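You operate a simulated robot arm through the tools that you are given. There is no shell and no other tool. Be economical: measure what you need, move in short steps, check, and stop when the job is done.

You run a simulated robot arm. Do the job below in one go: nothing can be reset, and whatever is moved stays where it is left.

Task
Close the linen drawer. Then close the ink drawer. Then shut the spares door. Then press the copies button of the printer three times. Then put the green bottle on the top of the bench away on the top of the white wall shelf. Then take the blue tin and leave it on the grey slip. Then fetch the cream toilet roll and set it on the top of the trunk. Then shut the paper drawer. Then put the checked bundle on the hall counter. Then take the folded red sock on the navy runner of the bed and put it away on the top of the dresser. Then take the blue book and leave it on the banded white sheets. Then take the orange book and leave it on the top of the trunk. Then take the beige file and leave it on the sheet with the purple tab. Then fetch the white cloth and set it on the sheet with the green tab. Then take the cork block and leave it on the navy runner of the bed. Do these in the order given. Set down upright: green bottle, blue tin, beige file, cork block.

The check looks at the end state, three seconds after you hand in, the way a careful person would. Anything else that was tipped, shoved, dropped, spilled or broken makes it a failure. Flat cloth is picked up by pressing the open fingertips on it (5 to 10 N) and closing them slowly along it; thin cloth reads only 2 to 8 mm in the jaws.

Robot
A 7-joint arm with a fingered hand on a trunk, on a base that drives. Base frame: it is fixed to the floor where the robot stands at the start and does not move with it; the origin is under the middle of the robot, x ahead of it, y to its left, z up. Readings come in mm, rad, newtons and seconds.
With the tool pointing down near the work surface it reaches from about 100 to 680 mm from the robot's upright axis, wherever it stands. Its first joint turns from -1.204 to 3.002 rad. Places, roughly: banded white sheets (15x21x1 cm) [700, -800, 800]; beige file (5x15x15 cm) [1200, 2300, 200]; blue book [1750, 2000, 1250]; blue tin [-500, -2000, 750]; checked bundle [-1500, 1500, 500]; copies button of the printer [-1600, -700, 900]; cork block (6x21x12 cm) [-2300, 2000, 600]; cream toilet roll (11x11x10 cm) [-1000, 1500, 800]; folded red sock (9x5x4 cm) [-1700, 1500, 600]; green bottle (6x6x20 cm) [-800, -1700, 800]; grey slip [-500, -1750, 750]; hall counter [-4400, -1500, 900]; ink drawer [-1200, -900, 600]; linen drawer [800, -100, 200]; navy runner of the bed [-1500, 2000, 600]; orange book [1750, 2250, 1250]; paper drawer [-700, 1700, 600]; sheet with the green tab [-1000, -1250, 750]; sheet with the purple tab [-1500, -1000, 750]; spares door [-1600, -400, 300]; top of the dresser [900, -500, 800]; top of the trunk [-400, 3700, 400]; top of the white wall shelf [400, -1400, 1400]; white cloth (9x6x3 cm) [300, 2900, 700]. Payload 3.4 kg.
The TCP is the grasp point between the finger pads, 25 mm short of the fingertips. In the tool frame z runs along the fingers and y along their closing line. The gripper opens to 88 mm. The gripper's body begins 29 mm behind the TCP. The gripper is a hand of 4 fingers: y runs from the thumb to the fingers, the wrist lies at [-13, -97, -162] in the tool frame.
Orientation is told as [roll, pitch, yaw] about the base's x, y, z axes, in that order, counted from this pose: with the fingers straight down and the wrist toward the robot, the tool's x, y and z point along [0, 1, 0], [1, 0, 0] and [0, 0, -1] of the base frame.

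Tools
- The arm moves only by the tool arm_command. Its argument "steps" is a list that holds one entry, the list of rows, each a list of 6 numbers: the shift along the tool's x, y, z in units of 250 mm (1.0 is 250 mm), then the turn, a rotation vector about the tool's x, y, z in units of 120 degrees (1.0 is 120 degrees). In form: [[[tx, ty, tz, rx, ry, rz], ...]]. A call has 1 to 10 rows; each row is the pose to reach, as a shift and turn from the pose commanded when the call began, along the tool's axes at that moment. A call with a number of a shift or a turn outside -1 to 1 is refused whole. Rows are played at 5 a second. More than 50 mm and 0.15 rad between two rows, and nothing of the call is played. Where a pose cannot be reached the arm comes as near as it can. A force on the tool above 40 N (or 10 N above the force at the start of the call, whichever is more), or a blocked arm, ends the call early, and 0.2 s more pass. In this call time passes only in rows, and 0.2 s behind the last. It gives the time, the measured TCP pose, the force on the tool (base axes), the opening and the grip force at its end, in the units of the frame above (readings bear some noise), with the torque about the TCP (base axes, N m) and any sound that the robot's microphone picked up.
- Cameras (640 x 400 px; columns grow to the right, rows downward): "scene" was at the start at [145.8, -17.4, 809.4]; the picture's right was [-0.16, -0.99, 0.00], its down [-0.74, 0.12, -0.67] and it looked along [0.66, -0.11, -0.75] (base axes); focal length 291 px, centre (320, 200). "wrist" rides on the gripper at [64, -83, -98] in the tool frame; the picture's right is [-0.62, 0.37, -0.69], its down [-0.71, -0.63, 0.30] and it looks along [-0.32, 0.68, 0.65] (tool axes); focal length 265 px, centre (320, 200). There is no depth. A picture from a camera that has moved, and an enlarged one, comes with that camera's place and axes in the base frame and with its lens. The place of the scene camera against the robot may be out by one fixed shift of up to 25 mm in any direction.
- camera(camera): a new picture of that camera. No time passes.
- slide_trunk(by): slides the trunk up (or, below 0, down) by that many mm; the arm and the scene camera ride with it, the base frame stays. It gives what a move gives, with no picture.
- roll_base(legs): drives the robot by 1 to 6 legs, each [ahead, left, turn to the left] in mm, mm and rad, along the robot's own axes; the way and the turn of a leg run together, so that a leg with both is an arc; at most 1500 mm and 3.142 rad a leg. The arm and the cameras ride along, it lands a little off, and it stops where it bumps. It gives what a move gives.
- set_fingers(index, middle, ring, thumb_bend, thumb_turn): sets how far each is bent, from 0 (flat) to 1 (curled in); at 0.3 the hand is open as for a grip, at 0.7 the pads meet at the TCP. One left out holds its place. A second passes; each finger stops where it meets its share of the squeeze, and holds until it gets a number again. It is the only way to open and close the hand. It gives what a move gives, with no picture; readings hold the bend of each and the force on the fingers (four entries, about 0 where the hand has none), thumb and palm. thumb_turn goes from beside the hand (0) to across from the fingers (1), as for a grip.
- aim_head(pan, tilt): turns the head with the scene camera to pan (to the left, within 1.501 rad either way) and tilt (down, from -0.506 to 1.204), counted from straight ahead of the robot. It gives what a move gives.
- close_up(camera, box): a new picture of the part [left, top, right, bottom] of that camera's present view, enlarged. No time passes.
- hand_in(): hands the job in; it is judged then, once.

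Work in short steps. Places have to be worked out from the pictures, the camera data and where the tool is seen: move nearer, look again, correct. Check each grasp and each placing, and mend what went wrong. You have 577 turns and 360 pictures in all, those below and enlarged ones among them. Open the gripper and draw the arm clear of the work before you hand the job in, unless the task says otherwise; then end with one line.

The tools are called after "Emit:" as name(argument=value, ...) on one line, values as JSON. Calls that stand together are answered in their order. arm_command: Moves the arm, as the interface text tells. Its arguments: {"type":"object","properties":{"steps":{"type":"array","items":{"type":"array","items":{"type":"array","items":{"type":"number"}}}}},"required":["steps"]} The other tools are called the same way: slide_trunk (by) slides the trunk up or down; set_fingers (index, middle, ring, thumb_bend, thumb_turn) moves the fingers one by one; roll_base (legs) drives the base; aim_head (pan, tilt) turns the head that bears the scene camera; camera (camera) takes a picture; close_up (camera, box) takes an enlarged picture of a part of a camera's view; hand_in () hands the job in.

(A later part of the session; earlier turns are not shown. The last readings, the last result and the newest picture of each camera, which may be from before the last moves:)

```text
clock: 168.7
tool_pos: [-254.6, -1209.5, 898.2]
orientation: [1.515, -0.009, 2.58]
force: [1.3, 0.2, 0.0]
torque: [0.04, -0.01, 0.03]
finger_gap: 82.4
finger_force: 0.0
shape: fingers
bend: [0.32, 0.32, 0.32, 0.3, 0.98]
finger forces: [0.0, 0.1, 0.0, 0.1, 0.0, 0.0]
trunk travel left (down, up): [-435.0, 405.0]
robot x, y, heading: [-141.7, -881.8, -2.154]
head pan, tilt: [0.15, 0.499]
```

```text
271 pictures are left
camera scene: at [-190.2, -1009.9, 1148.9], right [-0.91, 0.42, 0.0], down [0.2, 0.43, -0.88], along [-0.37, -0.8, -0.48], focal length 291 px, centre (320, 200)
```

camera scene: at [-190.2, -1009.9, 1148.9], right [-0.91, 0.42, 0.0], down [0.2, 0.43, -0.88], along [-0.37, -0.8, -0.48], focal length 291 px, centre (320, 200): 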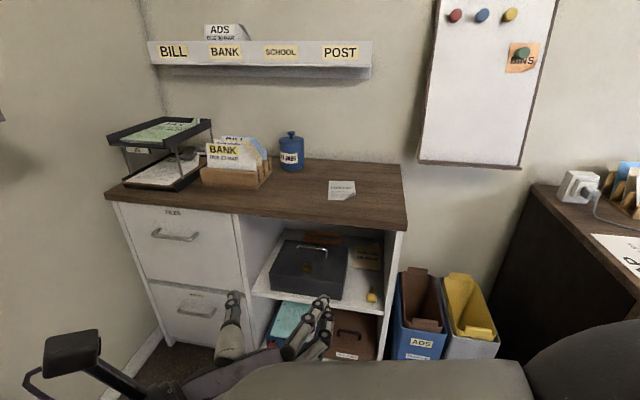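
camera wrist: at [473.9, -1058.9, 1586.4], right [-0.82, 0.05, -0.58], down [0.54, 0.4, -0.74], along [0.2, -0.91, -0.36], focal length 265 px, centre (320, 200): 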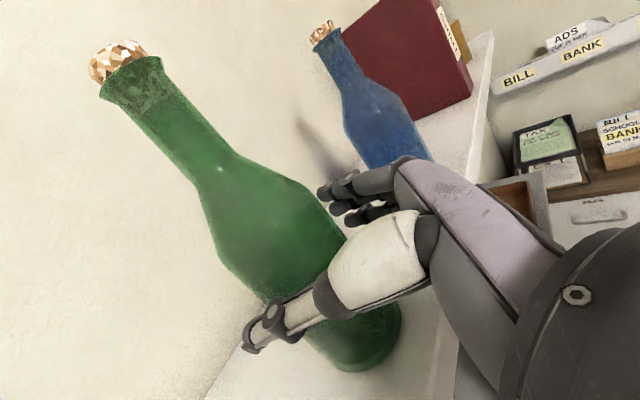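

I zoom in on the tin and slip.

Emit:
close_up(camera="scene", box=[200, 110, 420, 220])

```text
2.91 times, centred on (310, 165) of scene
camera zoom: at [-190.2, -1009.9, 1148.9], right [-0.91, 0.42, 0.0], down [0.2, 0.43, -0.88], along [-0.37, -0.8, -0.48], focal length 847 px, centre (349, 302)
```

zoom: 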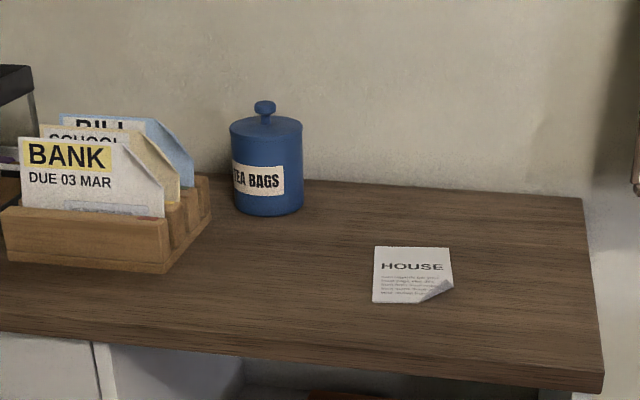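

The tin's body is about 80 mm wide, with the card organizer close on its left front. I'll approach from the right with the hand yawed about 45° left. First I extend the arm in free space.

Emit:
arm_command(steps=[[[0, 0, 0.18, 0, 0, 0], [0, 0, 0.36, 0, 0, 0], [0, 0, 0.54, 0, 0, 0], [0, 0, 0.72, 0, 0, 0], [0, 0, 0.88, 0, 0, 0]]])

Emit:
arm_command(steps=[[[0, 0, 0, 0.07, 0, 0], [0, 0, 0, 0.14, 0, 0], [0, 0, 0, 0.21, 0, 0], [0, 0, 0, 0.28, 0, 0], [0, 0, 0, 0.35, 0, 0], [0, 0, 0, 0.4, 0, 0]]])

Emit:
camera(camera="wrist")

```text
clock: 169.8
tool_pos: [-373.4, -1396.2, 886.2]
orientation: [1.515, -0.002, 2.578]
force: [-0.7, 0.8, 0.2]
torque: [-0.01, 0.0, 0.01]
finger_gap: 82.5
finger_force: 0.0
shape: fingers
bend: [0.32, 0.32, 0.32, 0.3, 0.98]
finger forces: [0.0, 0.1, 0.1, 0.1, 0.1, 0.0]
trunk travel left (down, up): [-435.0, 405.0]
robot x, y, heading: [-143.4, -880.5, -2.159]
head pan, tilt: [0.15, 0.499]
```

```text
clock: 171.2
tool_pos: [-369.1, -1394.9, 887.0]
orientation: [1.527, 0.037, -2.863]
force: [-0.3, -0.6, -0.8]
torque: [0.02, 0.02, 0.03]
finger_gap: 82.2
finger_force: 0.0
shape: fingers
bend: [0.32, 0.32, 0.32, 0.3, 0.98]
finger forces: [0.0, 0.0, 0.0, 0.0, 0.0, 0.1]
trunk travel left (down, up): [-435.0, 405.0]
robot x, y, heading: [-142.7, -878.7, -2.159]
head pan, tilt: [0.15, 0.499]
```

```text
269 pictures are left
camera wrist: at [-318.4, -1280.8, 957.9], right [-0.53, 0.6, -0.6], down [0.71, -0.08, -0.7], along [-0.47, -0.8, -0.38], focal length 265 px, centre (320, 200)
```

wrist: 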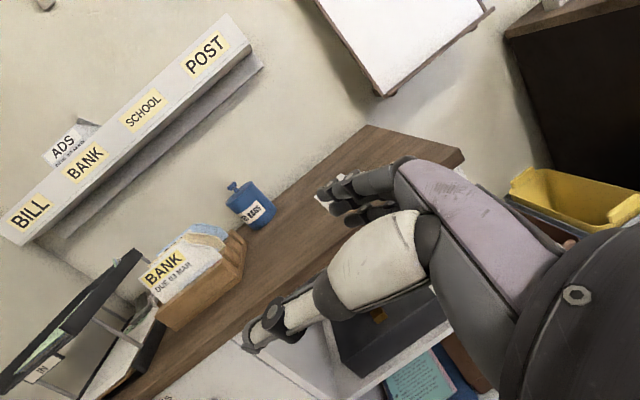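

The yaw works. I level the hand, then drive toward the tin's right-front side at safe height.

Emit:
arm_command(steps=[[[0, 0, 0, 0, 0.02, -0.017]]])

Emit:
roll_base(legs=[[300, 60, 0]])

Emit:
camera(camera="wrist")

Emit:
camera(camera="scene")

```text
clock: 171.7
tool_pos: [-369.5, -1394.8, 885.6]
orientation: [1.568, 0.002, -2.864]
force: [0.5, 0.1, -0.3]
torque: [0.02, -0.01, -0.02]
finger_gap: 82.3
finger_force: 0.0
shape: fingers
bend: [0.32, 0.32, 0.32, 0.3, 0.98]
finger forces: [0.1, 0.0, 0.0, 0.0, 0.1, 0.0]
trunk travel left (down, up): [-435.0, 405.0]
robot x, y, heading: [-145.5, -880.1, -2.16]
head pan, tilt: [0.15, 0.499]
```

```text
clock: 173.7
tool_pos: [-487.5, -1683.5, 886.3]
orientation: [1.57, 0.001, -2.862]
force: [-0.4, -0.2, 0.2]
torque: [0.0, 0.01, 0.0]
finger_gap: 82.6
finger_force: 0.0
shape: fingers
bend: [0.32, 0.32, 0.32, 0.3, 0.98]
finger forces: [0.1, 0.0, 0.0, 0.1, 0.0, 0.0]
trunk travel left (down, up): [-435.0, 405.0]
robot x, y, heading: [-256.8, -1171.0, -2.157]
head pan, tilt: [0.15, 0.499]
```

```text
268 pictures are left
camera wrist: at [-434.4, -1564.8, 950.7], right [-0.54, 0.57, -0.62], down [0.69, -0.12, -0.71], along [-0.48, -0.82, -0.33], focal length 265 px, centre (320, 200)
```

wrist: 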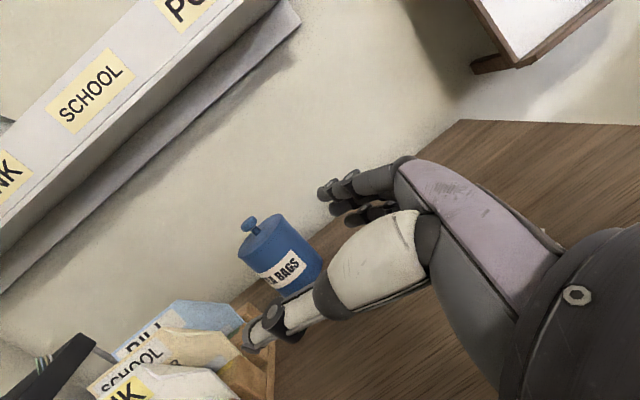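

```text
267 pictures are left
camera scene: at [-308.2, -1297.3, 1148.8], right [-0.91, 0.42, 0.0], down [0.2, 0.43, -0.88], along [-0.37, -0.8, -0.48], focal length 291 px, centre (320, 200)
```

scene: 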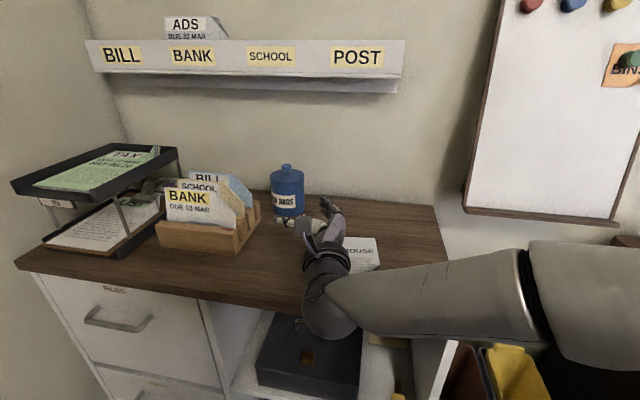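

Tin at about (-515,-1920). I open the hand wider, tilt the fingers 10° down so the wrist clears the bench, and drive 74 mm closer.

Emit:
set_fingers(index=0.22, middle=0.22, ring=0.22, thumb_bend=0.22)

Emit:
arm_command(steps=[[[0, 0.06, 0, 0, -0.042, 0], [0, 0.13, 0, 0, -0.083, 0]]])

Emit:
roll_base(legs=[[74, 0, 0]])

Emit:
slide_trunk(by=-60)

Emit:
camera(camera="wrist")

Emit:
camera(camera="scene")

```text
clock: 174.7
tool_pos: [-486.7, -1682.1, 885.7]
orientation: [1.568, -0.002, -2.863]
force: [0.3, -0.4, 0.0]
torque: [0.01, 0.01, 0.0]
finger_gap: 99.6
finger_force: 0.0
shape: fingers
bend: [0.22, 0.22, 0.22, 0.22, 0.97]
finger forces: [0.1, 0.0, 0.0, 0.1, 0.0, 0.0]
trunk travel left (down, up): [-435.0, 405.0]
robot x, y, heading: [-260.9, -1164.0, -2.159]
head pan, tilt: [0.15, 0.499]
```

```text
clock: 175.3
tool_pos: [-518.0, -1689.5, 885.7]
orientation: [1.394, -0.002, -2.862]
force: [0.1, 0.4, 0.1]
torque: [-0.01, 0.02, 0.0]
finger_gap: 99.7
finger_force: 0.2
shape: fingers
bend: [0.22, 0.22, 0.22, 0.22, 0.97]
finger forces: [0.1, 0.1, 0.0, 0.0, 0.0, 0.1]
trunk travel left (down, up): [-435.0, 405.0]
robot x, y, heading: [-261.2, -1165.9, -2.161]
head pan, tilt: [0.15, 0.499]
```

```text
clock: 176.4
tool_pos: [-558.9, -1752.0, 885.4]
orientation: [1.394, 0.002, -2.863]
force: [-0.1, -0.2, 0.2]
torque: [0.05, 0.01, -0.02]
finger_gap: 99.6
finger_force: 0.1
shape: fingers
bend: [0.22, 0.22, 0.22, 0.22, 0.97]
finger forces: [0.0, 0.0, 0.0, 0.0, 0.1, 0.0]
trunk travel left (down, up): [-435.0, 405.0]
robot x, y, heading: [-301.5, -1226.1, -2.154]
head pan, tilt: [0.15, 0.499]
```

```text
clock: 177.4
tool_pos: [-559.0, -1751.5, 826.2]
orientation: [1.396, 0.0, -2.861]
force: [-0.3, -0.3, 1.1]
torque: [0.04, -0.01, -0.01]
finger_gap: 99.8
finger_force: 0.0
shape: fingers
bend: [0.22, 0.22, 0.22, 0.22, 0.97]
finger forces: [0.1, 0.1, 0.0, 0.0, 0.1, 0.1]
trunk travel left (down, up): [-375.0, 465.0]
robot x, y, heading: [-300.9, -1228.6, -2.155]
head pan, tilt: [0.15, 0.499]
```

```text
266 pictures are left
camera wrist: at [-502.1, -1646.8, 907.2], right [-0.57, 0.66, -0.49], down [0.65, 0.01, -0.76], along [-0.49, -0.75, -0.43], focal length 265 px, centre (320, 200)
```

wrist: 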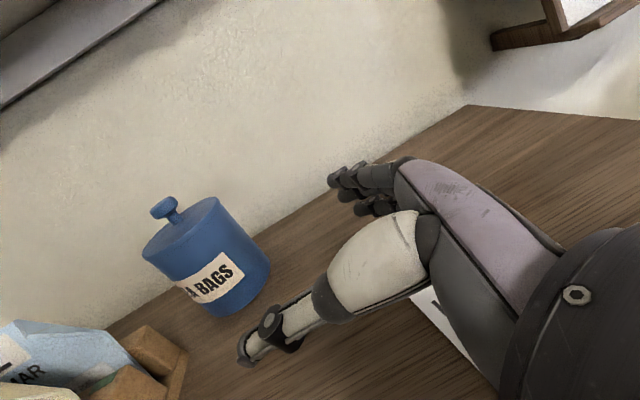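

```text
265 pictures are left
camera scene: at [-348.5, -1358.2, 1088.8], right [-0.91, 0.42, 0.0], down [0.2, 0.43, -0.88], along [-0.37, -0.8, -0.48], focal length 291 px, centre (320, 200)
```

scene: 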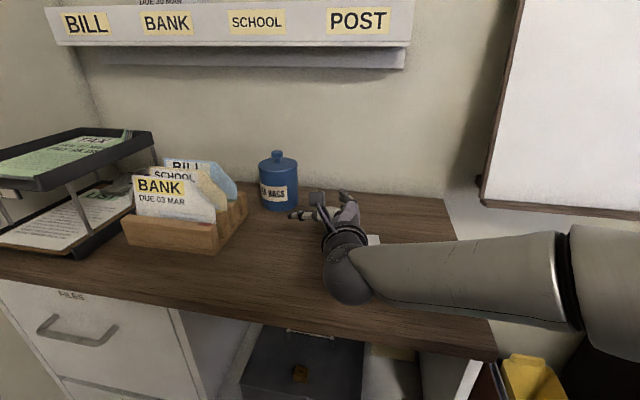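

Tin axis at about (-522,-1927): 179 mm ahead, 13 mm to the right. I advance 110 mm along the fingers and look again.

Emit:
arm_command(steps=[[[0, 0.05, 0.1, 0, 0, 0], [0, 0.05, 0.2, 0, 0, 0], [0, 0.05, 0.3, 0, 0, 0], [0, 0.05, 0.4, 0, 0, 0]]])

Emit:
camera(camera="wrist")

Emit:
close_up(camera="scene", box=[200, 120, 420, 320])

```text
clock: 178.4
tool_pos: [-543.6, -1849.5, 807.8]
orientation: [1.394, 0.001, -2.861]
force: [-0.4, 0.5, 0.6]
torque: [-0.05, 0.05, 0.01]
finger_gap: 99.6
finger_force: 0.1
shape: fingers
bend: [0.22, 0.22, 0.22, 0.22, 0.97]
finger forces: [0.0, 0.0, 0.0, 0.0, 0.1, 0.0]
trunk travel left (down, up): [-375.0, 465.0]
robot x, y, heading: [-300.0, -1229.7, -2.153]
head pan, tilt: [0.15, 0.499]
```

```text
264 pictures are left
camera wrist: at [-487.5, -1744.7, 889.5], right [-0.57, 0.66, -0.49], down [0.65, 0.01, -0.76], along [-0.5, -0.75, -0.43], focal length 265 px, centre (320, 200)
```

wrist: 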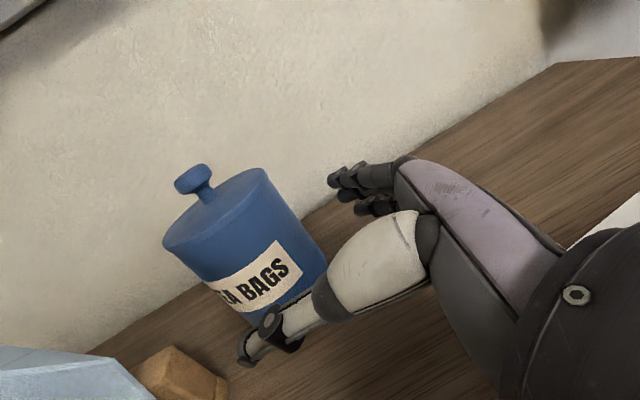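

```text
2.00 times, centred on (310, 220) of scene
camera zoom: at [-348.6, -1358.5, 1088.8], right [-0.91, 0.42, 0.0], down [0.2, 0.43, -0.88], along [-0.37, -0.8, -0.48], focal length 583 px, centre (340, 160)
```

zoom: 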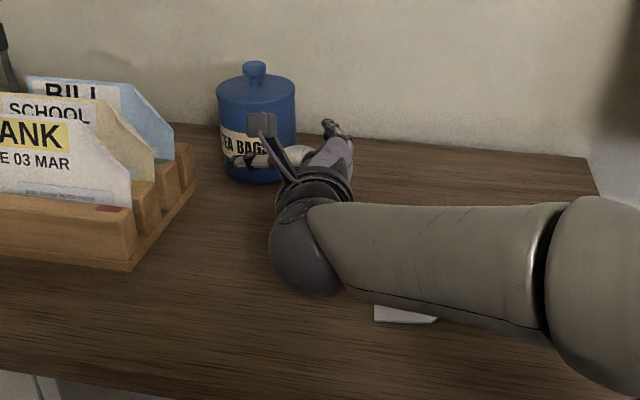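

The tin is about 78 mm ahead and 5 mm right. I advance another 55 mm slowly.

Emit:
arm_command(steps=[[[0.01, 0.016, 0.06, 0, 0, 0], [0.02, 0.016, 0.12, 0, 0, 0], [0.02, 0.016, 0.18, 0, 0, 0], [0.02, 0.016, 0.22, 0, 0, 0]]])

Emit:
camera(camera="wrist")

Emit:
close_up(camera="scene", box=[200, 120, 420, 320])

```text
clock: 179.4
tool_pos: [-531.7, -1904.3, 802.7]
orientation: [1.395, 0.0, -2.862]
force: [-0.5, 0.8, 0.1]
torque: [-0.01, 0.01, -0.05]
finger_gap: 100.2
finger_force: 0.1
shape: fingers
bend: [0.22, 0.22, 0.22, 0.22, 0.97]
finger forces: [0.4, 0.1, 0.0, 0.1, 0.0, 0.0]
trunk travel left (down, up): [-375.0, 465.0]
robot x, y, heading: [-302.1, -1229.4, -2.161]
head pan, tilt: [0.15, 0.499]
```

```text
262 pictures are left
camera wrist: at [-474.6, -1799.7, 884.0], right [-0.57, 0.66, -0.49], down [0.65, 0.01, -0.76], along [-0.49, -0.75, -0.43], focal length 265 px, centre (320, 200)
```

wrist: 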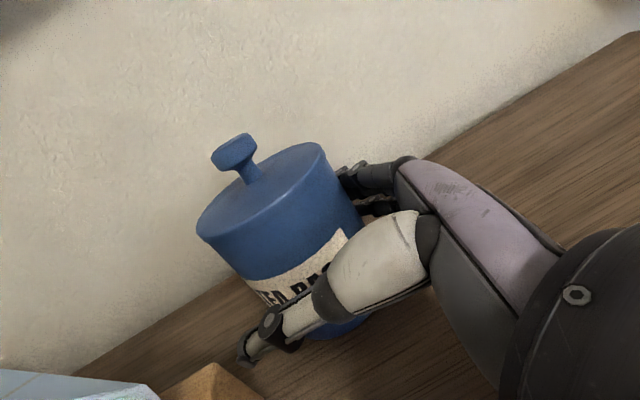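

```text
2.00 times, centred on (310, 220) of scene
camera zoom: at [-348.7, -1358.2, 1088.8], right [-0.91, 0.42, 0.0], down [0.2, 0.43, -0.88], along [-0.37, -0.8, -0.48], focal length 583 px, centre (340, 160)
```

zoom: 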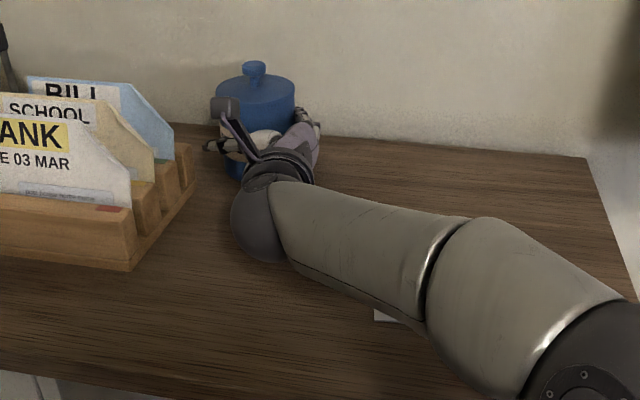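

The tin is in the grip, lightly touching the index. I shift 6 mm right to centre and close.

Emit:
arm_command(steps=[[[0, 0.024, 0.012, 0, 0, 0]]])

Emit:
set_fingers(index=0.4, middle=0.4, ring=0.4, thumb_bend=0.4)

Emit:
camera(camera="wrist")

```text
clock: 179.8
tool_pos: [-534.9, -1909.0, 802.5]
orientation: [1.394, -0.001, -2.862]
force: [-0.4, -0.1, -0.5]
torque: [0.01, -0.04, 0.0]
finger_gap: 99.9
finger_force: 0.0
shape: fingers
bend: [0.22, 0.22, 0.22, 0.22, 0.97]
finger forces: [0.0, 0.0, 0.0, 0.0, 0.1, 0.1]
trunk travel left (down, up): [-375.0, 465.0]
robot x, y, heading: [-302.5, -1230.8, -2.153]
head pan, tilt: [0.15, 0.499]
```

```text
clock: 180.8
tool_pos: [-536.5, -1909.7, 802.2]
orientation: [1.396, 0.0, -2.862]
force: [-0.8, 0.6, 1.0]
torque: [0.02, 0.03, -0.03]
finger_gap: 71.9
finger_force: 2.8
shape: fingers
bend: [0.36, 0.38, 0.4, 0.36, 0.98]
finger forces: [1.8, 1.5, 0.0, 0.0, 2.4, 0.0]
trunk travel left (down, up): [-375.0, 465.0]
robot x, y, heading: [-295.2, -1231.6, -2.158]
head pan, tilt: [0.15, 0.499]
```

```text
260 pictures are left
camera wrist: at [-479.8, -1803.9, 883.5], right [-0.57, 0.66, -0.49], down [0.65, 0.01, -0.76], along [-0.49, -0.75, -0.43], focal length 265 px, centre (320, 200)
```

wrist: 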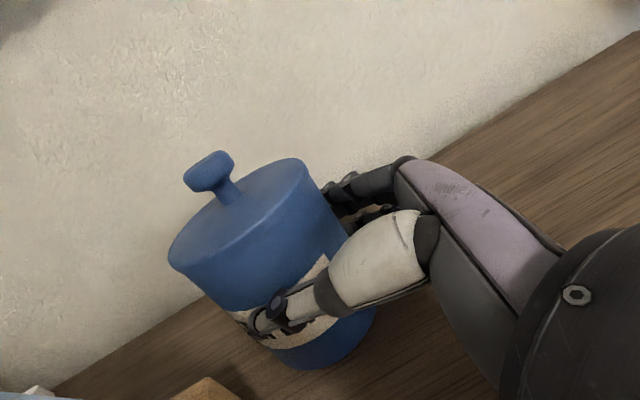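

Contact made. I squeeze more and test-lift.

Emit:
set_fingers(index=0.55, middle=0.55, ring=0.55, thumb_bend=0.55)

Emit:
slide_trunk(by=25)

Emit:
camera(camera="wrist")

```text
clock: 181.8
tool_pos: [-535.1, -1909.4, 801.3]
orientation: [1.397, 0.0, -2.863]
force: [-0.9, 0.6, 1.8]
torque: [-0.07, 0.09, -0.03]
finger_gap: 68.7
finger_force: 11.9
shape: fingers
bend: [0.45, 0.48, 0.5, 0.34, 0.99]
finger forces: [4.7, 4.8, 2.6, 0.1, 13.0, 0.0]
trunk travel left (down, up): [-375.0, 465.0]
robot x, y, heading: [-301.5, -1229.2, -2.155]
head pan, tilt: [0.15, 0.499]
```

```text
clock: 182.5
tool_pos: [-536.8, -1908.5, 827.8]
orientation: [1.395, 0.001, -2.862]
force: [-0.8, -0.3, -2.3]
torque: [0.07, 0.05, -0.02]
finger_gap: 62.0
finger_force: 9.9
shape: fingers
bend: [0.51, 0.49, 0.49, 0.35, 0.99]
finger forces: [2.0, 3.5, 4.2, 0.1, 10.0, 0.0]
trunk travel left (down, up): [-400.0, 440.0]
robot x, y, heading: [-300.8, -1228.8, -2.16]
head pan, tilt: [0.15, 0.499]
```

```text
259 pictures are left
camera wrist: at [-479.5, -1804.5, 907.8], right [-0.57, 0.66, -0.49], down [0.65, 0.01, -0.76], along [-0.49, -0.75, -0.44], focal length 265 px, centre (320, 200)
```

wrist: 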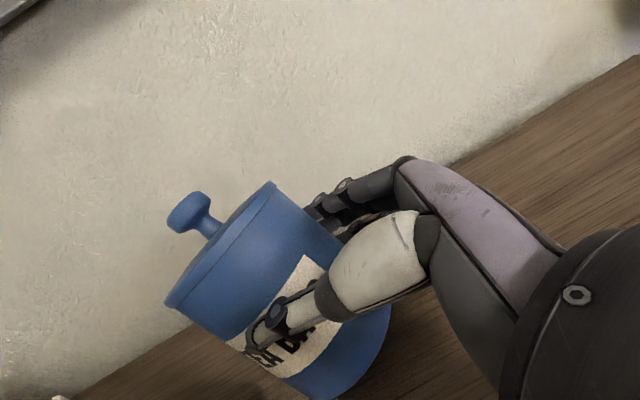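

The tin pitches in the grip because I hold it short of its centre. I lower it back down, release, and regrip deeper.

Emit:
slide_trunk(by=-24)

Emit:
camera(camera="wrist")

```text
clock: 183.2
tool_pos: [-535.7, -1909.3, 804.9]
orientation: [1.396, -0.002, -2.862]
force: [-0.9, -0.1, 2.5]
torque: [-0.08, 0.17, -0.04]
finger_gap: 61.6
finger_force: 9.0
shape: fingers
bend: [0.49, 0.5, 0.53, 0.36, 1.0]
finger forces: [3.7, 3.7, 1.3, 0.1, 8.9, 0.0]
trunk travel left (down, up): [-376.0, 464.0]
robot x, y, heading: [-302.4, -1226.5, -2.157]
head pan, tilt: [0.15, 0.499]
```

```text
258 pictures are left
camera wrist: at [-479.6, -1803.6, 885.1], right [-0.57, 0.66, -0.49], down [0.65, 0.0, -0.76], along [-0.5, -0.75, -0.43], focal length 265 px, centre (320, 200)
```

wrist: 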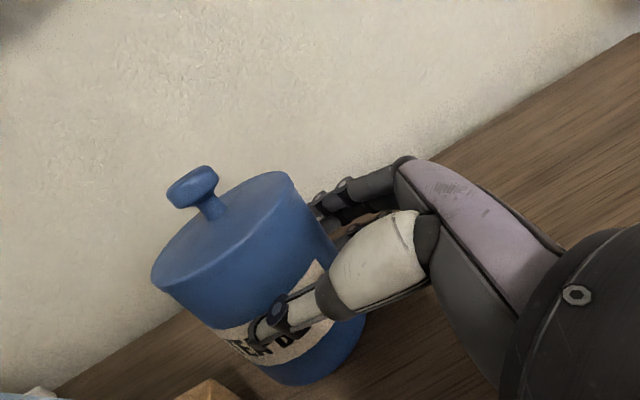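

It's upright on the bench again. I open and advance deeper until the palm is nearly touching.

Emit:
set_fingers(index=0.22, middle=0.22, ring=0.22, thumb_bend=0.22)

Emit:
arm_command(steps=[[[0.004, 0, 0.03, 0, 0, 0], [0.01, 0, 0.06, 0, 0, 0], [0.016, 0, 0.09, 0, 0, 0]]])

Emit:
camera(camera="wrist")

Emit:
close_up(camera="scene", box=[200, 120, 420, 320])

```text
clock: 184.2
tool_pos: [-536.5, -1909.3, 802.8]
orientation: [1.395, 0.0, -2.863]
force: [0.1, 0.4, -0.2]
torque: [-0.01, 0.01, 0.0]
finger_gap: 100.1
finger_force: 0.1
shape: fingers
bend: [0.22, 0.22, 0.22, 0.22, 0.97]
finger forces: [0.0, 0.0, 0.1, 0.0, 0.1, 0.0]
trunk travel left (down, up): [-376.0, 464.0]
robot x, y, heading: [-300.8, -1227.6, -2.156]
head pan, tilt: [0.15, 0.499]
```

```text
clock: 185.0
tool_pos: [-528.1, -1930.3, 803.7]
orientation: [1.394, 0.001, -2.864]
force: [-0.3, 1.2, -0.1]
torque: [0.01, -0.04, 0.05]
finger_gap: 100.4
finger_force: 0.0
shape: fingers
bend: [0.22, 0.22, 0.22, 0.21, 0.97]
finger forces: [0.0, 0.0, 0.1, 0.0, 0.8, 0.1]
trunk travel left (down, up): [-376.0, 464.0]
robot x, y, heading: [-299.0, -1225.4, -2.158]
head pan, tilt: [0.15, 0.499]
```

```text
257 pictures are left
camera wrist: at [-473.0, -1825.7, 885.0], right [-0.57, 0.66, -0.49], down [0.65, 0.01, -0.76], along [-0.49, -0.75, -0.43], focal length 265 px, centre (320, 200)
```

wrist: 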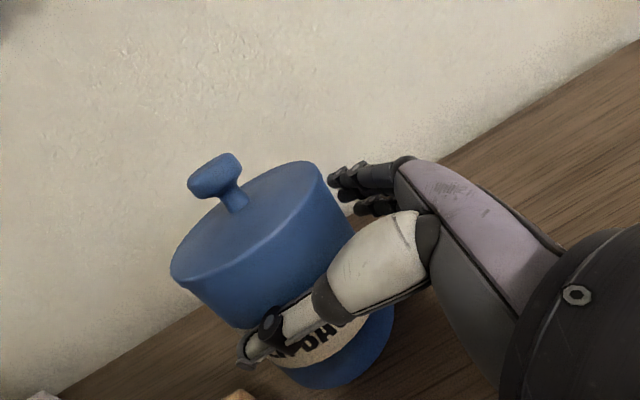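

```text
2.00 times, centred on (310, 220) of scene
camera zoom: at [-348.5, -1358.2, 1089.8], right [-0.91, 0.42, 0.0], down [0.2, 0.43, -0.88], along [-0.37, -0.8, -0.48], focal length 583 px, centre (340, 160)
```

zoom: 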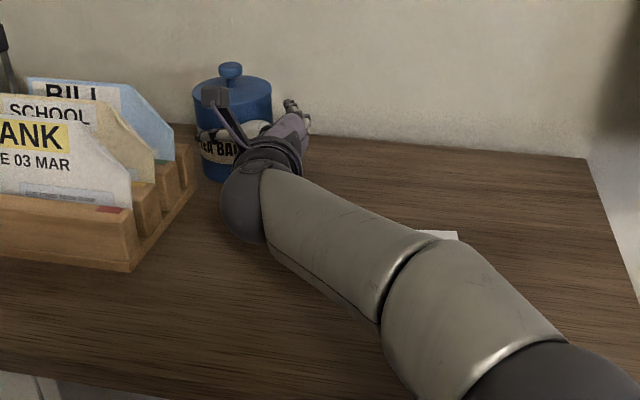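

The thumb nudged the tin a little left. Closing the thumb will bring it back toward the fingers; I close thumb first, then the fingers.

Emit:
set_fingers(index=0.3, middle=0.3, ring=0.3, thumb_bend=0.34)

Emit:
camera(camera="wrist")

```text
clock: 186.0
tool_pos: [-528.9, -1930.8, 804.8]
orientation: [1.394, 0.0, -2.863]
force: [0.4, 0.8, 0.6]
torque: [-0.03, 0.04, 0.0]
finger_gap: 82.1
finger_force: 0.4
shape: fingers
bend: [0.3, 0.3, 0.3, 0.33, 0.98]
finger forces: [0.1, 0.0, 0.0, 0.1, 0.6, 0.0]
trunk travel left (down, up): [-376.0, 464.0]
robot x, y, heading: [-301.0, -1232.2, -2.157]
head pan, tilt: [0.15, 0.499]
```

```text
255 pictures are left
camera wrist: at [-473.0, -1825.6, 885.1], right [-0.57, 0.66, -0.49], down [0.65, 0.01, -0.76], along [-0.49, -0.75, -0.43], focal length 265 px, centre (320, 200)
```

wrist: 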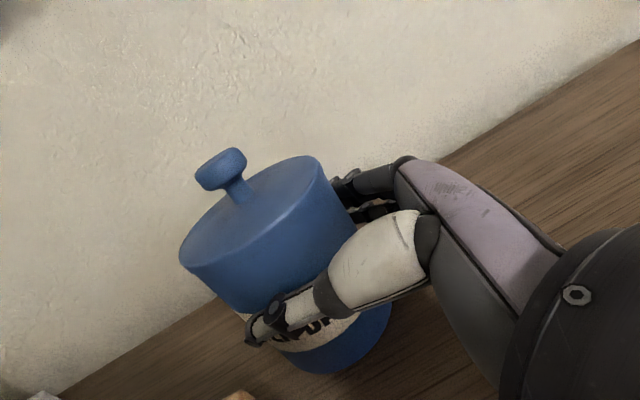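

The tin sits more centrally now. I advance 8 mm more and close firmly.

Emit:
arm_command(steps=[[[0.003, 0, 0.016, 0, 0, 0], [0.006, 0, 0.034, 0, 0, 0]]])

Emit:
set_fingers(index=0.45, middle=0.45, ring=0.45, thumb_bend=0.45)

Emit:
camera(camera="wrist")

```text
clock: 186.6
tool_pos: [-527.4, -1937.5, 804.1]
orientation: [1.395, 0.0, -2.862]
force: [-0.6, 1.7, 0.1]
torque: [0.0, -0.03, 0.03]
finger_gap: 82.0
finger_force: 0.2
shape: fingers
bend: [0.3, 0.3, 0.3, 0.33, 0.98]
finger forces: [0.4, 0.0, 0.0, 0.0, 0.7, 0.0]
trunk travel left (down, up): [-376.0, 464.0]
robot x, y, heading: [-299.7, -1229.5, -2.16]
head pan, tilt: [0.15, 0.499]
```

```text
clock: 187.6
tool_pos: [-527.1, -1937.7, 804.8]
orientation: [1.398, 0.001, -2.863]
force: [-2.0, 0.2, 1.5]
torque: [-0.06, 0.1, -0.06]
finger_gap: 77.6
finger_force: 11.8
shape: fingers
bend: [0.36, 0.39, 0.4, 0.34, 0.98]
finger forces: [5.6, 4.5, 3.0, 0.0, 10.6, 0.0]
trunk travel left (down, up): [-376.0, 464.0]
robot x, y, heading: [-301.0, -1229.1, -2.153]
head pan, tilt: [0.15, 0.499]
```

```text
254 pictures are left
camera wrist: at [-471.1, -1833.2, 884.9], right [-0.57, 0.66, -0.49], down [0.65, 0.01, -0.76], along [-0.5, -0.75, -0.43], focal length 265 px, centre (320, 200)
```

wrist: 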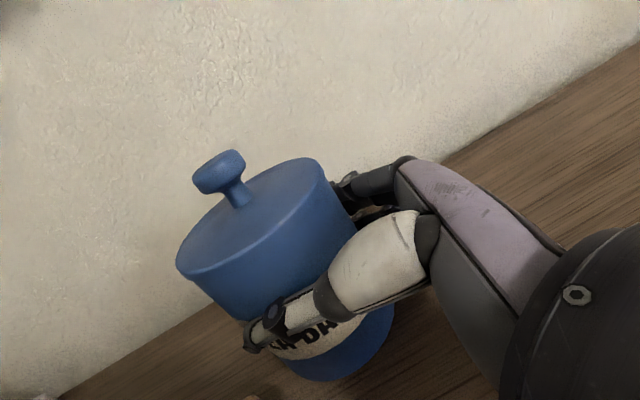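

Gap 77.6 is nearly the full diameter, a much better hold. I test-lift 20 mm.

Emit:
set_fingers(index=0.5, middle=0.52, ring=0.52, thumb_bend=0.5)

Emit:
slide_trunk(by=20)

Emit:
camera(camera="wrist")

```text
clock: 188.6
tool_pos: [-528.7, -1937.4, 804.1]
orientation: [1.397, 0.0, -2.862]
force: [-1.7, -0.9, 2.2]
torque: [-0.08, 0.18, -0.05]
finger_gap: 76.8
finger_force: 15.9
shape: fingers
bend: [0.4, 0.44, 0.45, 0.32, 0.98]
finger forces: [6.1, 6.3, 4.4, 0.0, 14.7, 0.1]
trunk travel left (down, up): [-376.0, 464.0]
robot x, y, heading: [-299.2, -1228.1, -2.157]
head pan, tilt: [0.15, 0.499]
```

```text
clock: 189.2
tool_pos: [-526.7, -1939.4, 822.2]
orientation: [1.395, 0.003, -2.861]
force: [1.2, 0.2, -3.8]
torque: [0.06, 0.03, -0.01]
finger_gap: 76.9
finger_force: 16.1
shape: fingers
bend: [0.41, 0.44, 0.45, 0.31, 0.98]
finger forces: [5.7, 5.9, 4.3, 0.0, 15.5, 0.0]
trunk travel left (down, up): [-396.0, 444.0]
robot x, y, heading: [-299.8, -1231.5, -2.16]
head pan, tilt: [0.15, 0.499]
```

```text
253 pictures are left
camera wrist: at [-470.7, -1834.0, 903.8], right [-0.57, 0.66, -0.49], down [0.65, 0.01, -0.76], along [-0.49, -0.75, -0.44], focal length 265 px, centre (320, 200)
```

wrist: 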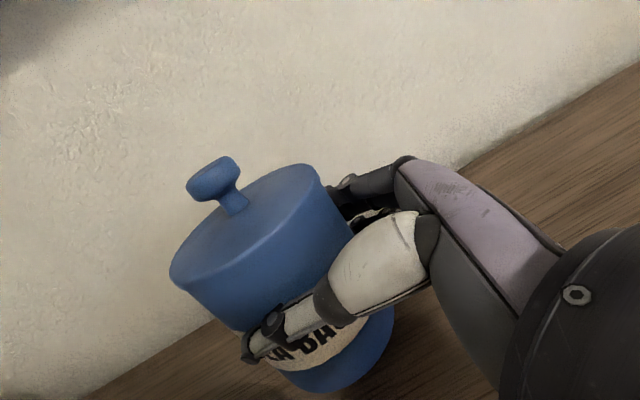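

The tin is held upright. I lift a bit more and carry it back-right over the grey slip.

Emit:
slide_trunk(by=50)

Emit:
roll_base(legs=[[-170, -130, 0]])

Emit:
camera(camera="wrist")

Emit:
camera(camera="scene")

```text
clock: 190.2
tool_pos: [-526.8, -1938.1, 873.5]
orientation: [1.395, 0.002, -2.864]
force: [-0.5, 0.7, -3.2]
torque: [0.06, 0.05, 0.02]
finger_gap: 76.8
finger_force: 15.9
shape: fingers
bend: [0.41, 0.44, 0.45, 0.31, 0.98]
finger forces: [5.8, 5.9, 4.3, 0.1, 15.5, 0.1]
trunk travel left (down, up): [-446.0, 394.0]
robot x, y, heading: [-301.0, -1228.0, -2.158]
head pan, tilt: [0.15, 0.499]
```

```text
clock: 191.8
tool_pos: [-540.4, -1725.0, 874.3]
orientation: [1.394, 0.002, -2.863]
force: [-0.4, 0.1, -2.4]
torque: [0.07, 0.03, -0.02]
finger_gap: 76.4
finger_force: 15.6
shape: fingers
bend: [0.41, 0.44, 0.45, 0.31, 0.98]
finger forces: [5.8, 5.9, 4.2, 0.0, 15.5, 0.0]
trunk travel left (down, up): [-446.0, 394.0]
robot x, y, heading: [-314.2, -1016.2, -2.155]
head pan, tilt: [0.15, 0.499]
```

```text
252 pictures are left
camera wrist: at [-484.3, -1621.3, 954.5], right [-0.57, 0.66, -0.49], down [0.65, 0.01, -0.76], along [-0.49, -0.75, -0.43], focal length 265 px, centre (320, 200)
```

wrist: 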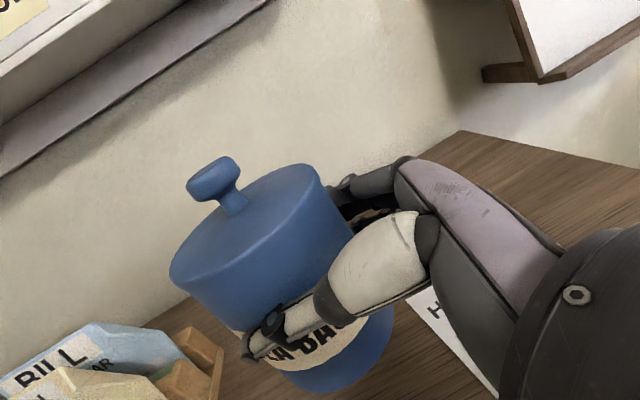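

```text
251 pictures are left
camera scene: at [-362.2, -1146.2, 1159.8], right [-0.91, 0.42, 0.0], down [0.2, 0.43, -0.88], along [-0.37, -0.8, -0.48], focal length 291 px, centre (320, 200)
```

scene: 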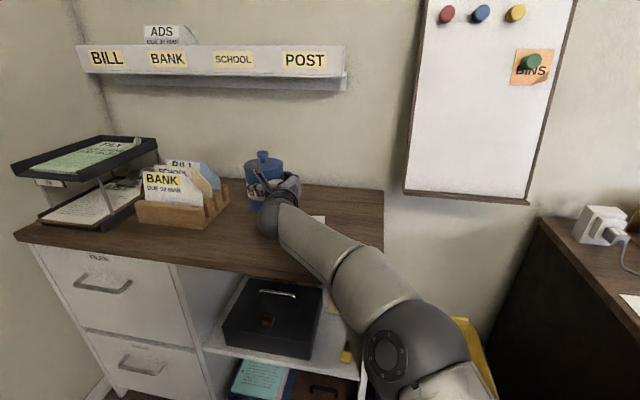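

The slip's centre works out near (-596,-1690), the tin's axis near (-513,-1724). I shift right 88 and ahead 17.

Emit:
roll_base(legs=[[17, -88, 0]])

Emit:
camera(camera="wrist")

Emit:
close_up(camera="scene", box=[180, 120, 420, 300])

```text
clock: 192.9
tool_pos: [-624.1, -1692.0, 872.9]
orientation: [1.392, 0.002, -2.863]
force: [0.0, 0.3, -2.4]
torque: [0.04, 0.04, 0.03]
finger_gap: 76.3
finger_force: 15.8
shape: fingers
bend: [0.41, 0.45, 0.45, 0.31, 0.98]
finger forces: [5.7, 6.0, 4.4, 0.1, 15.6, 0.0]
trunk travel left (down, up): [-446.0, 394.0]
robot x, y, heading: [-397.8, -981.3, -2.16]
head pan, tilt: [0.15, 0.499]
```

```text
250 pictures are left
camera wrist: at [-567.4, -1587.3, 954.2], right [-0.57, 0.66, -0.49], down [0.65, 0.01, -0.76], along [-0.49, -0.75, -0.43], focal length 265 px, centre (320, 200)
```

wrist: 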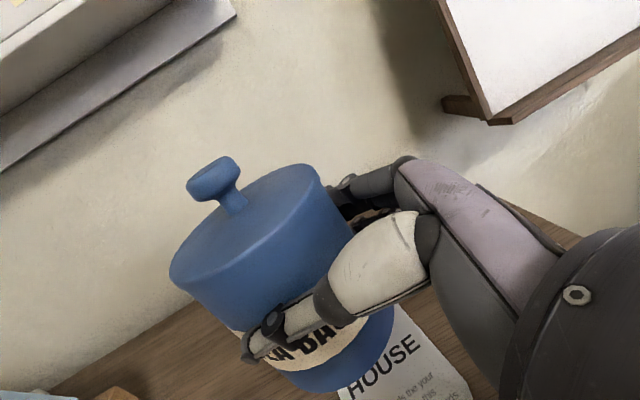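

```text
2.22 times, centred on (300, 210) of scene
camera zoom: at [-445.3, -1112.2, 1159.7], right [-0.91, 0.42, 0.0], down [0.2, 0.43, -0.88], along [-0.37, -0.8, -0.48], focal length 647 px, centre (364, 178)
```

zoom: 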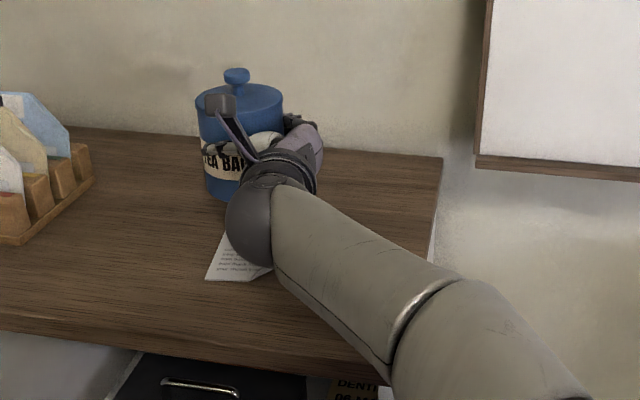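

The tin is roughly above the slip. I make a small shift right and lower to about 12 mm above.

Emit:
roll_base(legs=[[0, -10, 0]])

Emit:
slide_trunk(by=-54)

Emit:
camera(camera="wrist")

Emit:
close_up(camera="scene", box=[180, 120, 420, 300])

```text
clock: 193.7
tool_pos: [-632.1, -1686.8, 872.5]
orientation: [1.395, 0.004, -2.862]
force: [0.1, -0.2, -2.8]
torque: [0.04, 0.03, 0.01]
finger_gap: 76.6
finger_force: 15.4
shape: fingers
bend: [0.41, 0.45, 0.45, 0.31, 0.98]
finger forces: [5.8, 5.9, 4.3, 0.1, 15.5, 0.0]
trunk travel left (down, up): [-446.0, 394.0]
robot x, y, heading: [-406.9, -978.7, -2.155]
head pan, tilt: [0.15, 0.499]
```

```text
clock: 194.6
tool_pos: [-631.2, -1687.5, 819.1]
orientation: [1.396, 0.001, -2.862]
force: [-0.4, -1.4, -1.7]
torque: [0.06, 0.05, -0.02]
finger_gap: 76.6
finger_force: 15.4
shape: fingers
bend: [0.41, 0.45, 0.45, 0.31, 0.98]
finger forces: [5.8, 5.9, 4.3, 0.0, 15.6, 0.0]
trunk travel left (down, up): [-392.0, 448.0]
robot x, y, heading: [-407.7, -977.9, -2.161]
head pan, tilt: [0.15, 0.499]
```

```text
248 pictures are left
camera wrist: at [-575.0, -1581.9, 900.1], right [-0.57, 0.66, -0.49], down [0.65, 0.01, -0.76], along [-0.49, -0.75, -0.43], focal length 265 px, centre (320, 200)
```

wrist: 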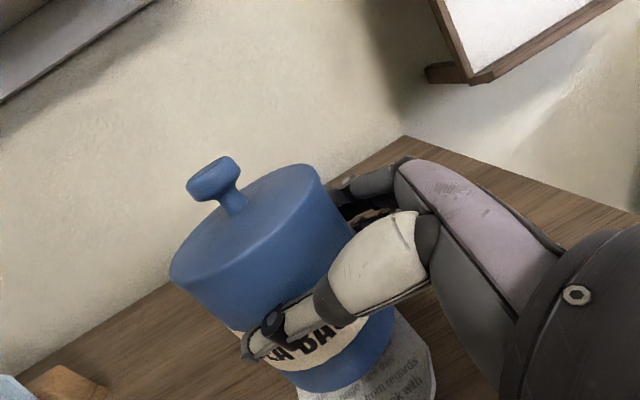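

```text
2.22 times, centred on (300, 210) of scene
camera zoom: at [-452.7, -1106.9, 1105.7], right [-0.91, 0.42, 0.0], down [0.2, 0.43, -0.88], along [-0.37, -0.8, -0.48], focal length 647 px, centre (364, 178)
```

zoom: 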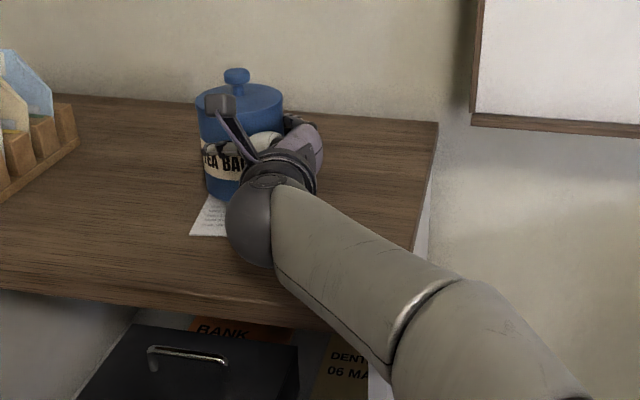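

Tin and slip centres agree within a few millimetres. I lower the rest in small steps.

Emit:
slide_trunk(by=-10)

Emit:
slide_trunk(by=-4)

```text
clock: 195.2
tool_pos: [-631.0, -1686.7, 809.5]
orientation: [1.397, 0.004, -2.861]
force: [0.0, -0.1, -2.9]
torque: [0.03, 0.03, 0.01]
finger_gap: 76.8
finger_force: 15.8
shape: fingers
bend: [0.41, 0.45, 0.45, 0.31, 0.98]
finger forces: [5.7, 5.9, 4.3, 0.0, 15.5, 0.0]
trunk travel left (down, up): [-382.0, 458.0]
robot x, y, heading: [-404.1, -978.3, -2.158]
head pan, tilt: [0.15, 0.499]
```

```text
clock: 195.7
tool_pos: [-631.0, -1685.5, 806.5]
orientation: [1.397, -0.001, -2.862]
force: [0.0, 0.6, 3.8]
torque: [-0.14, 0.12, 0.02]
finger_gap: 76.6
finger_force: 15.9
shape: fingers
bend: [0.41, 0.44, 0.45, 0.31, 0.98]
finger forces: [5.6, 5.9, 4.1, 0.0, 15.7, 0.0]
trunk travel left (down, up): [-378.0, 462.0]
robot x, y, heading: [-403.8, -976.6, -2.154]
head pan, tilt: [0.15, 0.499]
```

Contact (+3.8 N). I open the hand gently.

Emit:
set_fingers(index=0.34, middle=0.36, ring=0.36, thumb_bend=0.29)

Emit:
set_fingers(index=0.2, middle=0.2, ring=0.2, thumb_bend=0.18)

Emit:
camera(camera="wrist")

```text
clock: 196.7
tool_pos: [-630.8, -1685.5, 805.6]
orientation: [1.394, 0.001, -2.862]
force: [0.8, 0.3, 1.1]
torque: [0.02, -0.01, 0.04]
finger_gap: 83.0
finger_force: 0.0
shape: fingers
bend: [0.34, 0.36, 0.36, 0.27, 0.97]
finger forces: [0.1, 0.0, 0.0, 0.1, 0.8, 0.0]
trunk travel left (down, up): [-378.0, 462.0]
robot x, y, heading: [-406.8, -976.0, -2.157]
head pan, tilt: [0.15, 0.499]
```

```text
clock: 197.7
tool_pos: [-631.5, -1687.0, 805.6]
orientation: [1.395, 0.0, -2.862]
force: [0.7, -0.2, -0.3]
torque: [0.01, -0.03, -0.02]
finger_gap: 104.7
finger_force: 0.1
shape: fingers
bend: [0.2, 0.2, 0.2, 0.18, 0.97]
finger forces: [0.0, 0.1, 0.0, 0.0, 0.1, 0.0]
trunk travel left (down, up): [-378.0, 462.0]
robot x, y, heading: [-403.6, -976.0, -2.152]
head pan, tilt: [0.15, 0.499]
```

```text
246 pictures are left
camera wrist: at [-575.0, -1581.6, 886.4], right [-0.57, 0.66, -0.49], down [0.65, 0.01, -0.76], along [-0.5, -0.75, -0.43], focal length 265 px, centre (320, 200)
```

wrist: 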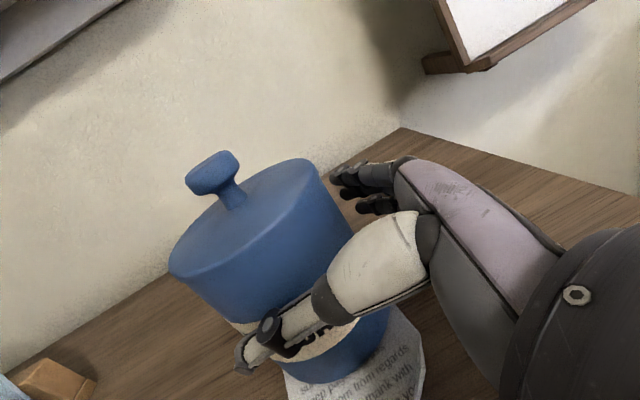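

The tin stands on the slip. I shift slightly left to free the thumb, then withdraw backwards.

Emit:
arm_command(steps=[[[0, -0.035, 0, 0, 0, 0], [0, -0.035, -0.06, 0, 0, 0], [0, -0.035, -0.14, 0, 0, 0], [0, -0.035, -0.24, 0, 0, 0], [0, -0.035, -0.36, 0, 0, 0], [0, -0.035, -0.5, 0, 0, 0]]])

Emit:
slide_trunk(by=100)

Emit:
camera(camera="wrist")

Emit:
camera(camera="scene")

```text
clock: 199.1
tool_pos: [-657.8, -1565.8, 827.2]
orientation: [1.395, 0.0, -2.865]
force: [-0.1, 0.0, -0.2]
torque: [0.03, -0.01, 0.01]
finger_gap: 104.8
finger_force: 0.1
shape: fingers
bend: [0.2, 0.2, 0.2, 0.18, 0.97]
finger forces: [0.0, 0.0, 0.1, 0.0, 0.0, 0.0]
trunk travel left (down, up): [-378.0, 462.0]
robot x, y, heading: [-404.6, -978.4, -2.156]
head pan, tilt: [0.15, 0.499]
```

```text
clock: 200.4
tool_pos: [-657.9, -1567.3, 927.5]
orientation: [1.396, 0.0, -2.861]
force: [0.2, -0.4, 0.2]
torque: [0.0, -0.01, -0.04]
finger_gap: 104.9
finger_force: 0.0
shape: fingers
bend: [0.2, 0.2, 0.2, 0.18, 0.97]
finger forces: [0.1, 0.1, 0.0, 0.0, 0.0, 0.1]
trunk travel left (down, up): [-478.0, 362.0]
robot x, y, heading: [-402.2, -977.3, -2.162]
head pan, tilt: [0.15, 0.499]
```

```text
245 pictures are left
camera wrist: at [-601.6, -1462.1, 1007.5], right [-0.57, 0.66, -0.49], down [0.65, 0.01, -0.76], along [-0.49, -0.75, -0.43], focal length 265 px, centre (320, 200)
```

wrist: 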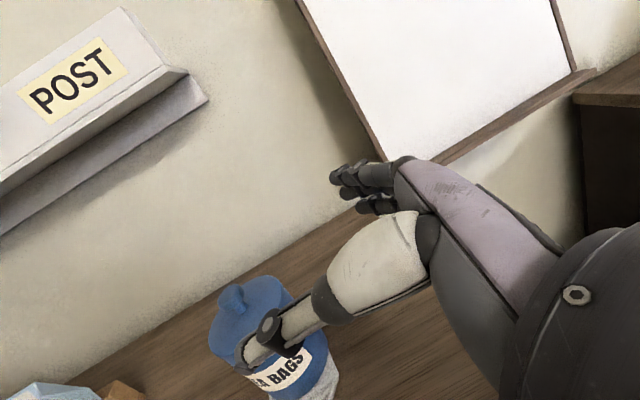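

```text
244 pictures are left
camera scene: at [-452.8, -1106.6, 1191.8], right [-0.91, 0.42, 0.0], down [0.2, 0.43, -0.88], along [-0.37, -0.8, -0.48], focal length 291 px, centre (320, 200)
```

scene: 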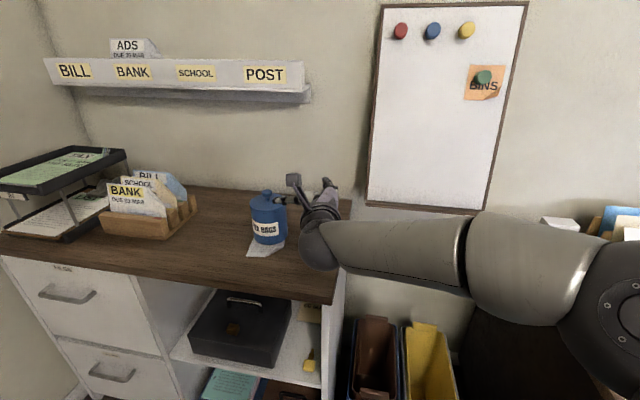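

The tin is on the slip, upright. Next the toilet roll near (-1000,1500). I back off and turn to look that way.

Emit:
roll_base(legs=[[-450, 0, 0], [0, 0, -2.2]])

Emit:
aim_head(pan=0.0, tilt=0.25)

Emit:
camera(camera="scene")

```text
clock: 208.5
tool_pos: [-456.5, -37.1, 927.9]
orientation: [1.396, 0.002, 1.176]
force: [0.1, 0.4, 0.1]
torque: [0.0, 0.01, 0.01]
finger_gap: 104.7
finger_force: 0.1
shape: fingers
bend: [0.2, 0.2, 0.2, 0.18, 0.97]
finger forces: [0.0, 0.1, 0.0, 0.0, 0.0, 0.0]
trunk travel left (down, up): [-478.0, 362.0]
robot x, y, heading: [-156.4, -603.0, 1.874]
head pan, tilt: [0.15, 0.499]
```

```text
clock: 209.3
tool_pos: [-457.4, -37.5, 925.6]
orientation: [1.396, -0.001, 1.176]
force: [-0.5, 0.1, -1.3]
torque: [0.0, -0.01, -0.01]
finger_gap: 104.5
finger_force: 0.1
shape: fingers
bend: [0.2, 0.2, 0.2, 0.18, 0.97]
finger forces: [0.0, 0.1, 0.0, 0.0, 0.1, 0.0]
trunk travel left (down, up): [-478.0, 362.0]
robot x, y, heading: [-155.2, -604.5, 1.881]
head pan, tilt: [0.0, 0.25]
```

```text
243 pictures are left
camera scene: at [-179.9, -470.4, 1214.9], right [0.95, 0.31, 0.0], down [0.08, -0.24, -0.97], along [-0.3, 0.92, -0.25], focal length 291 px, centre (320, 200)
```

scene: 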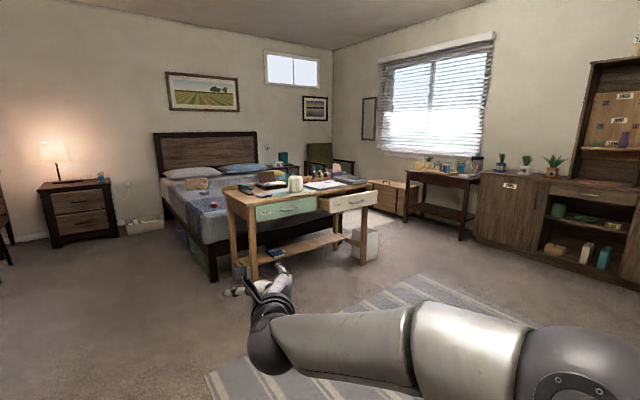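

A full view: the work table with the roll and an open drawer, bed, chest (trunk) and cabinets. I zoom in on both halves.

Emit:
close_up(camera="scene", box=[140, 130, 400, 290])

Emit:
close_up(camera="scene", box=[360, 50, 640, 290])

```text
2.46 times, centred on (270, 210) of scene
camera zoom: at [-179.9, -470.4, 1214.9], right [0.95, 0.31, 0.0], down [0.08, -0.24, -0.97], along [-0.3, 0.92, -0.25], focal length 717 px, centre (443, 175)
```

zoom: 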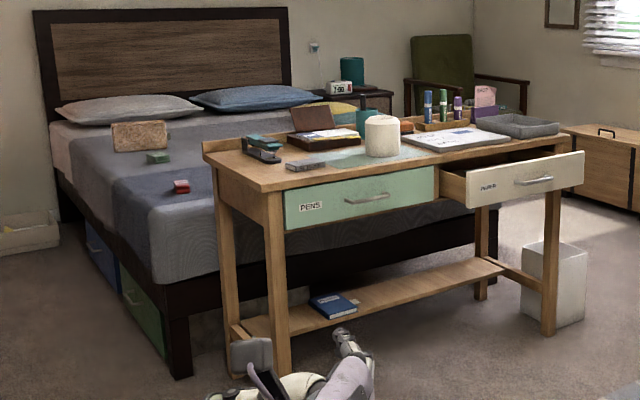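

```text
1.67 times, centred on (500, 170) of scene
camera zoom: at [-179.9, -470.4, 1214.9], right [0.95, 0.31, 0.0], down [0.08, -0.24, -0.97], along [-0.3, 0.92, -0.25], focal length 486 px, centre (20, 250)
```

zoom: 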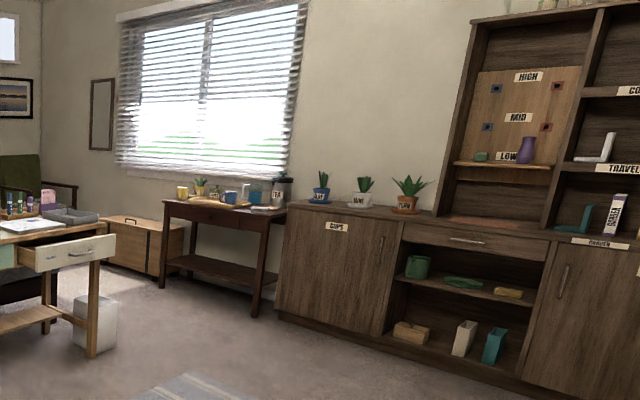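

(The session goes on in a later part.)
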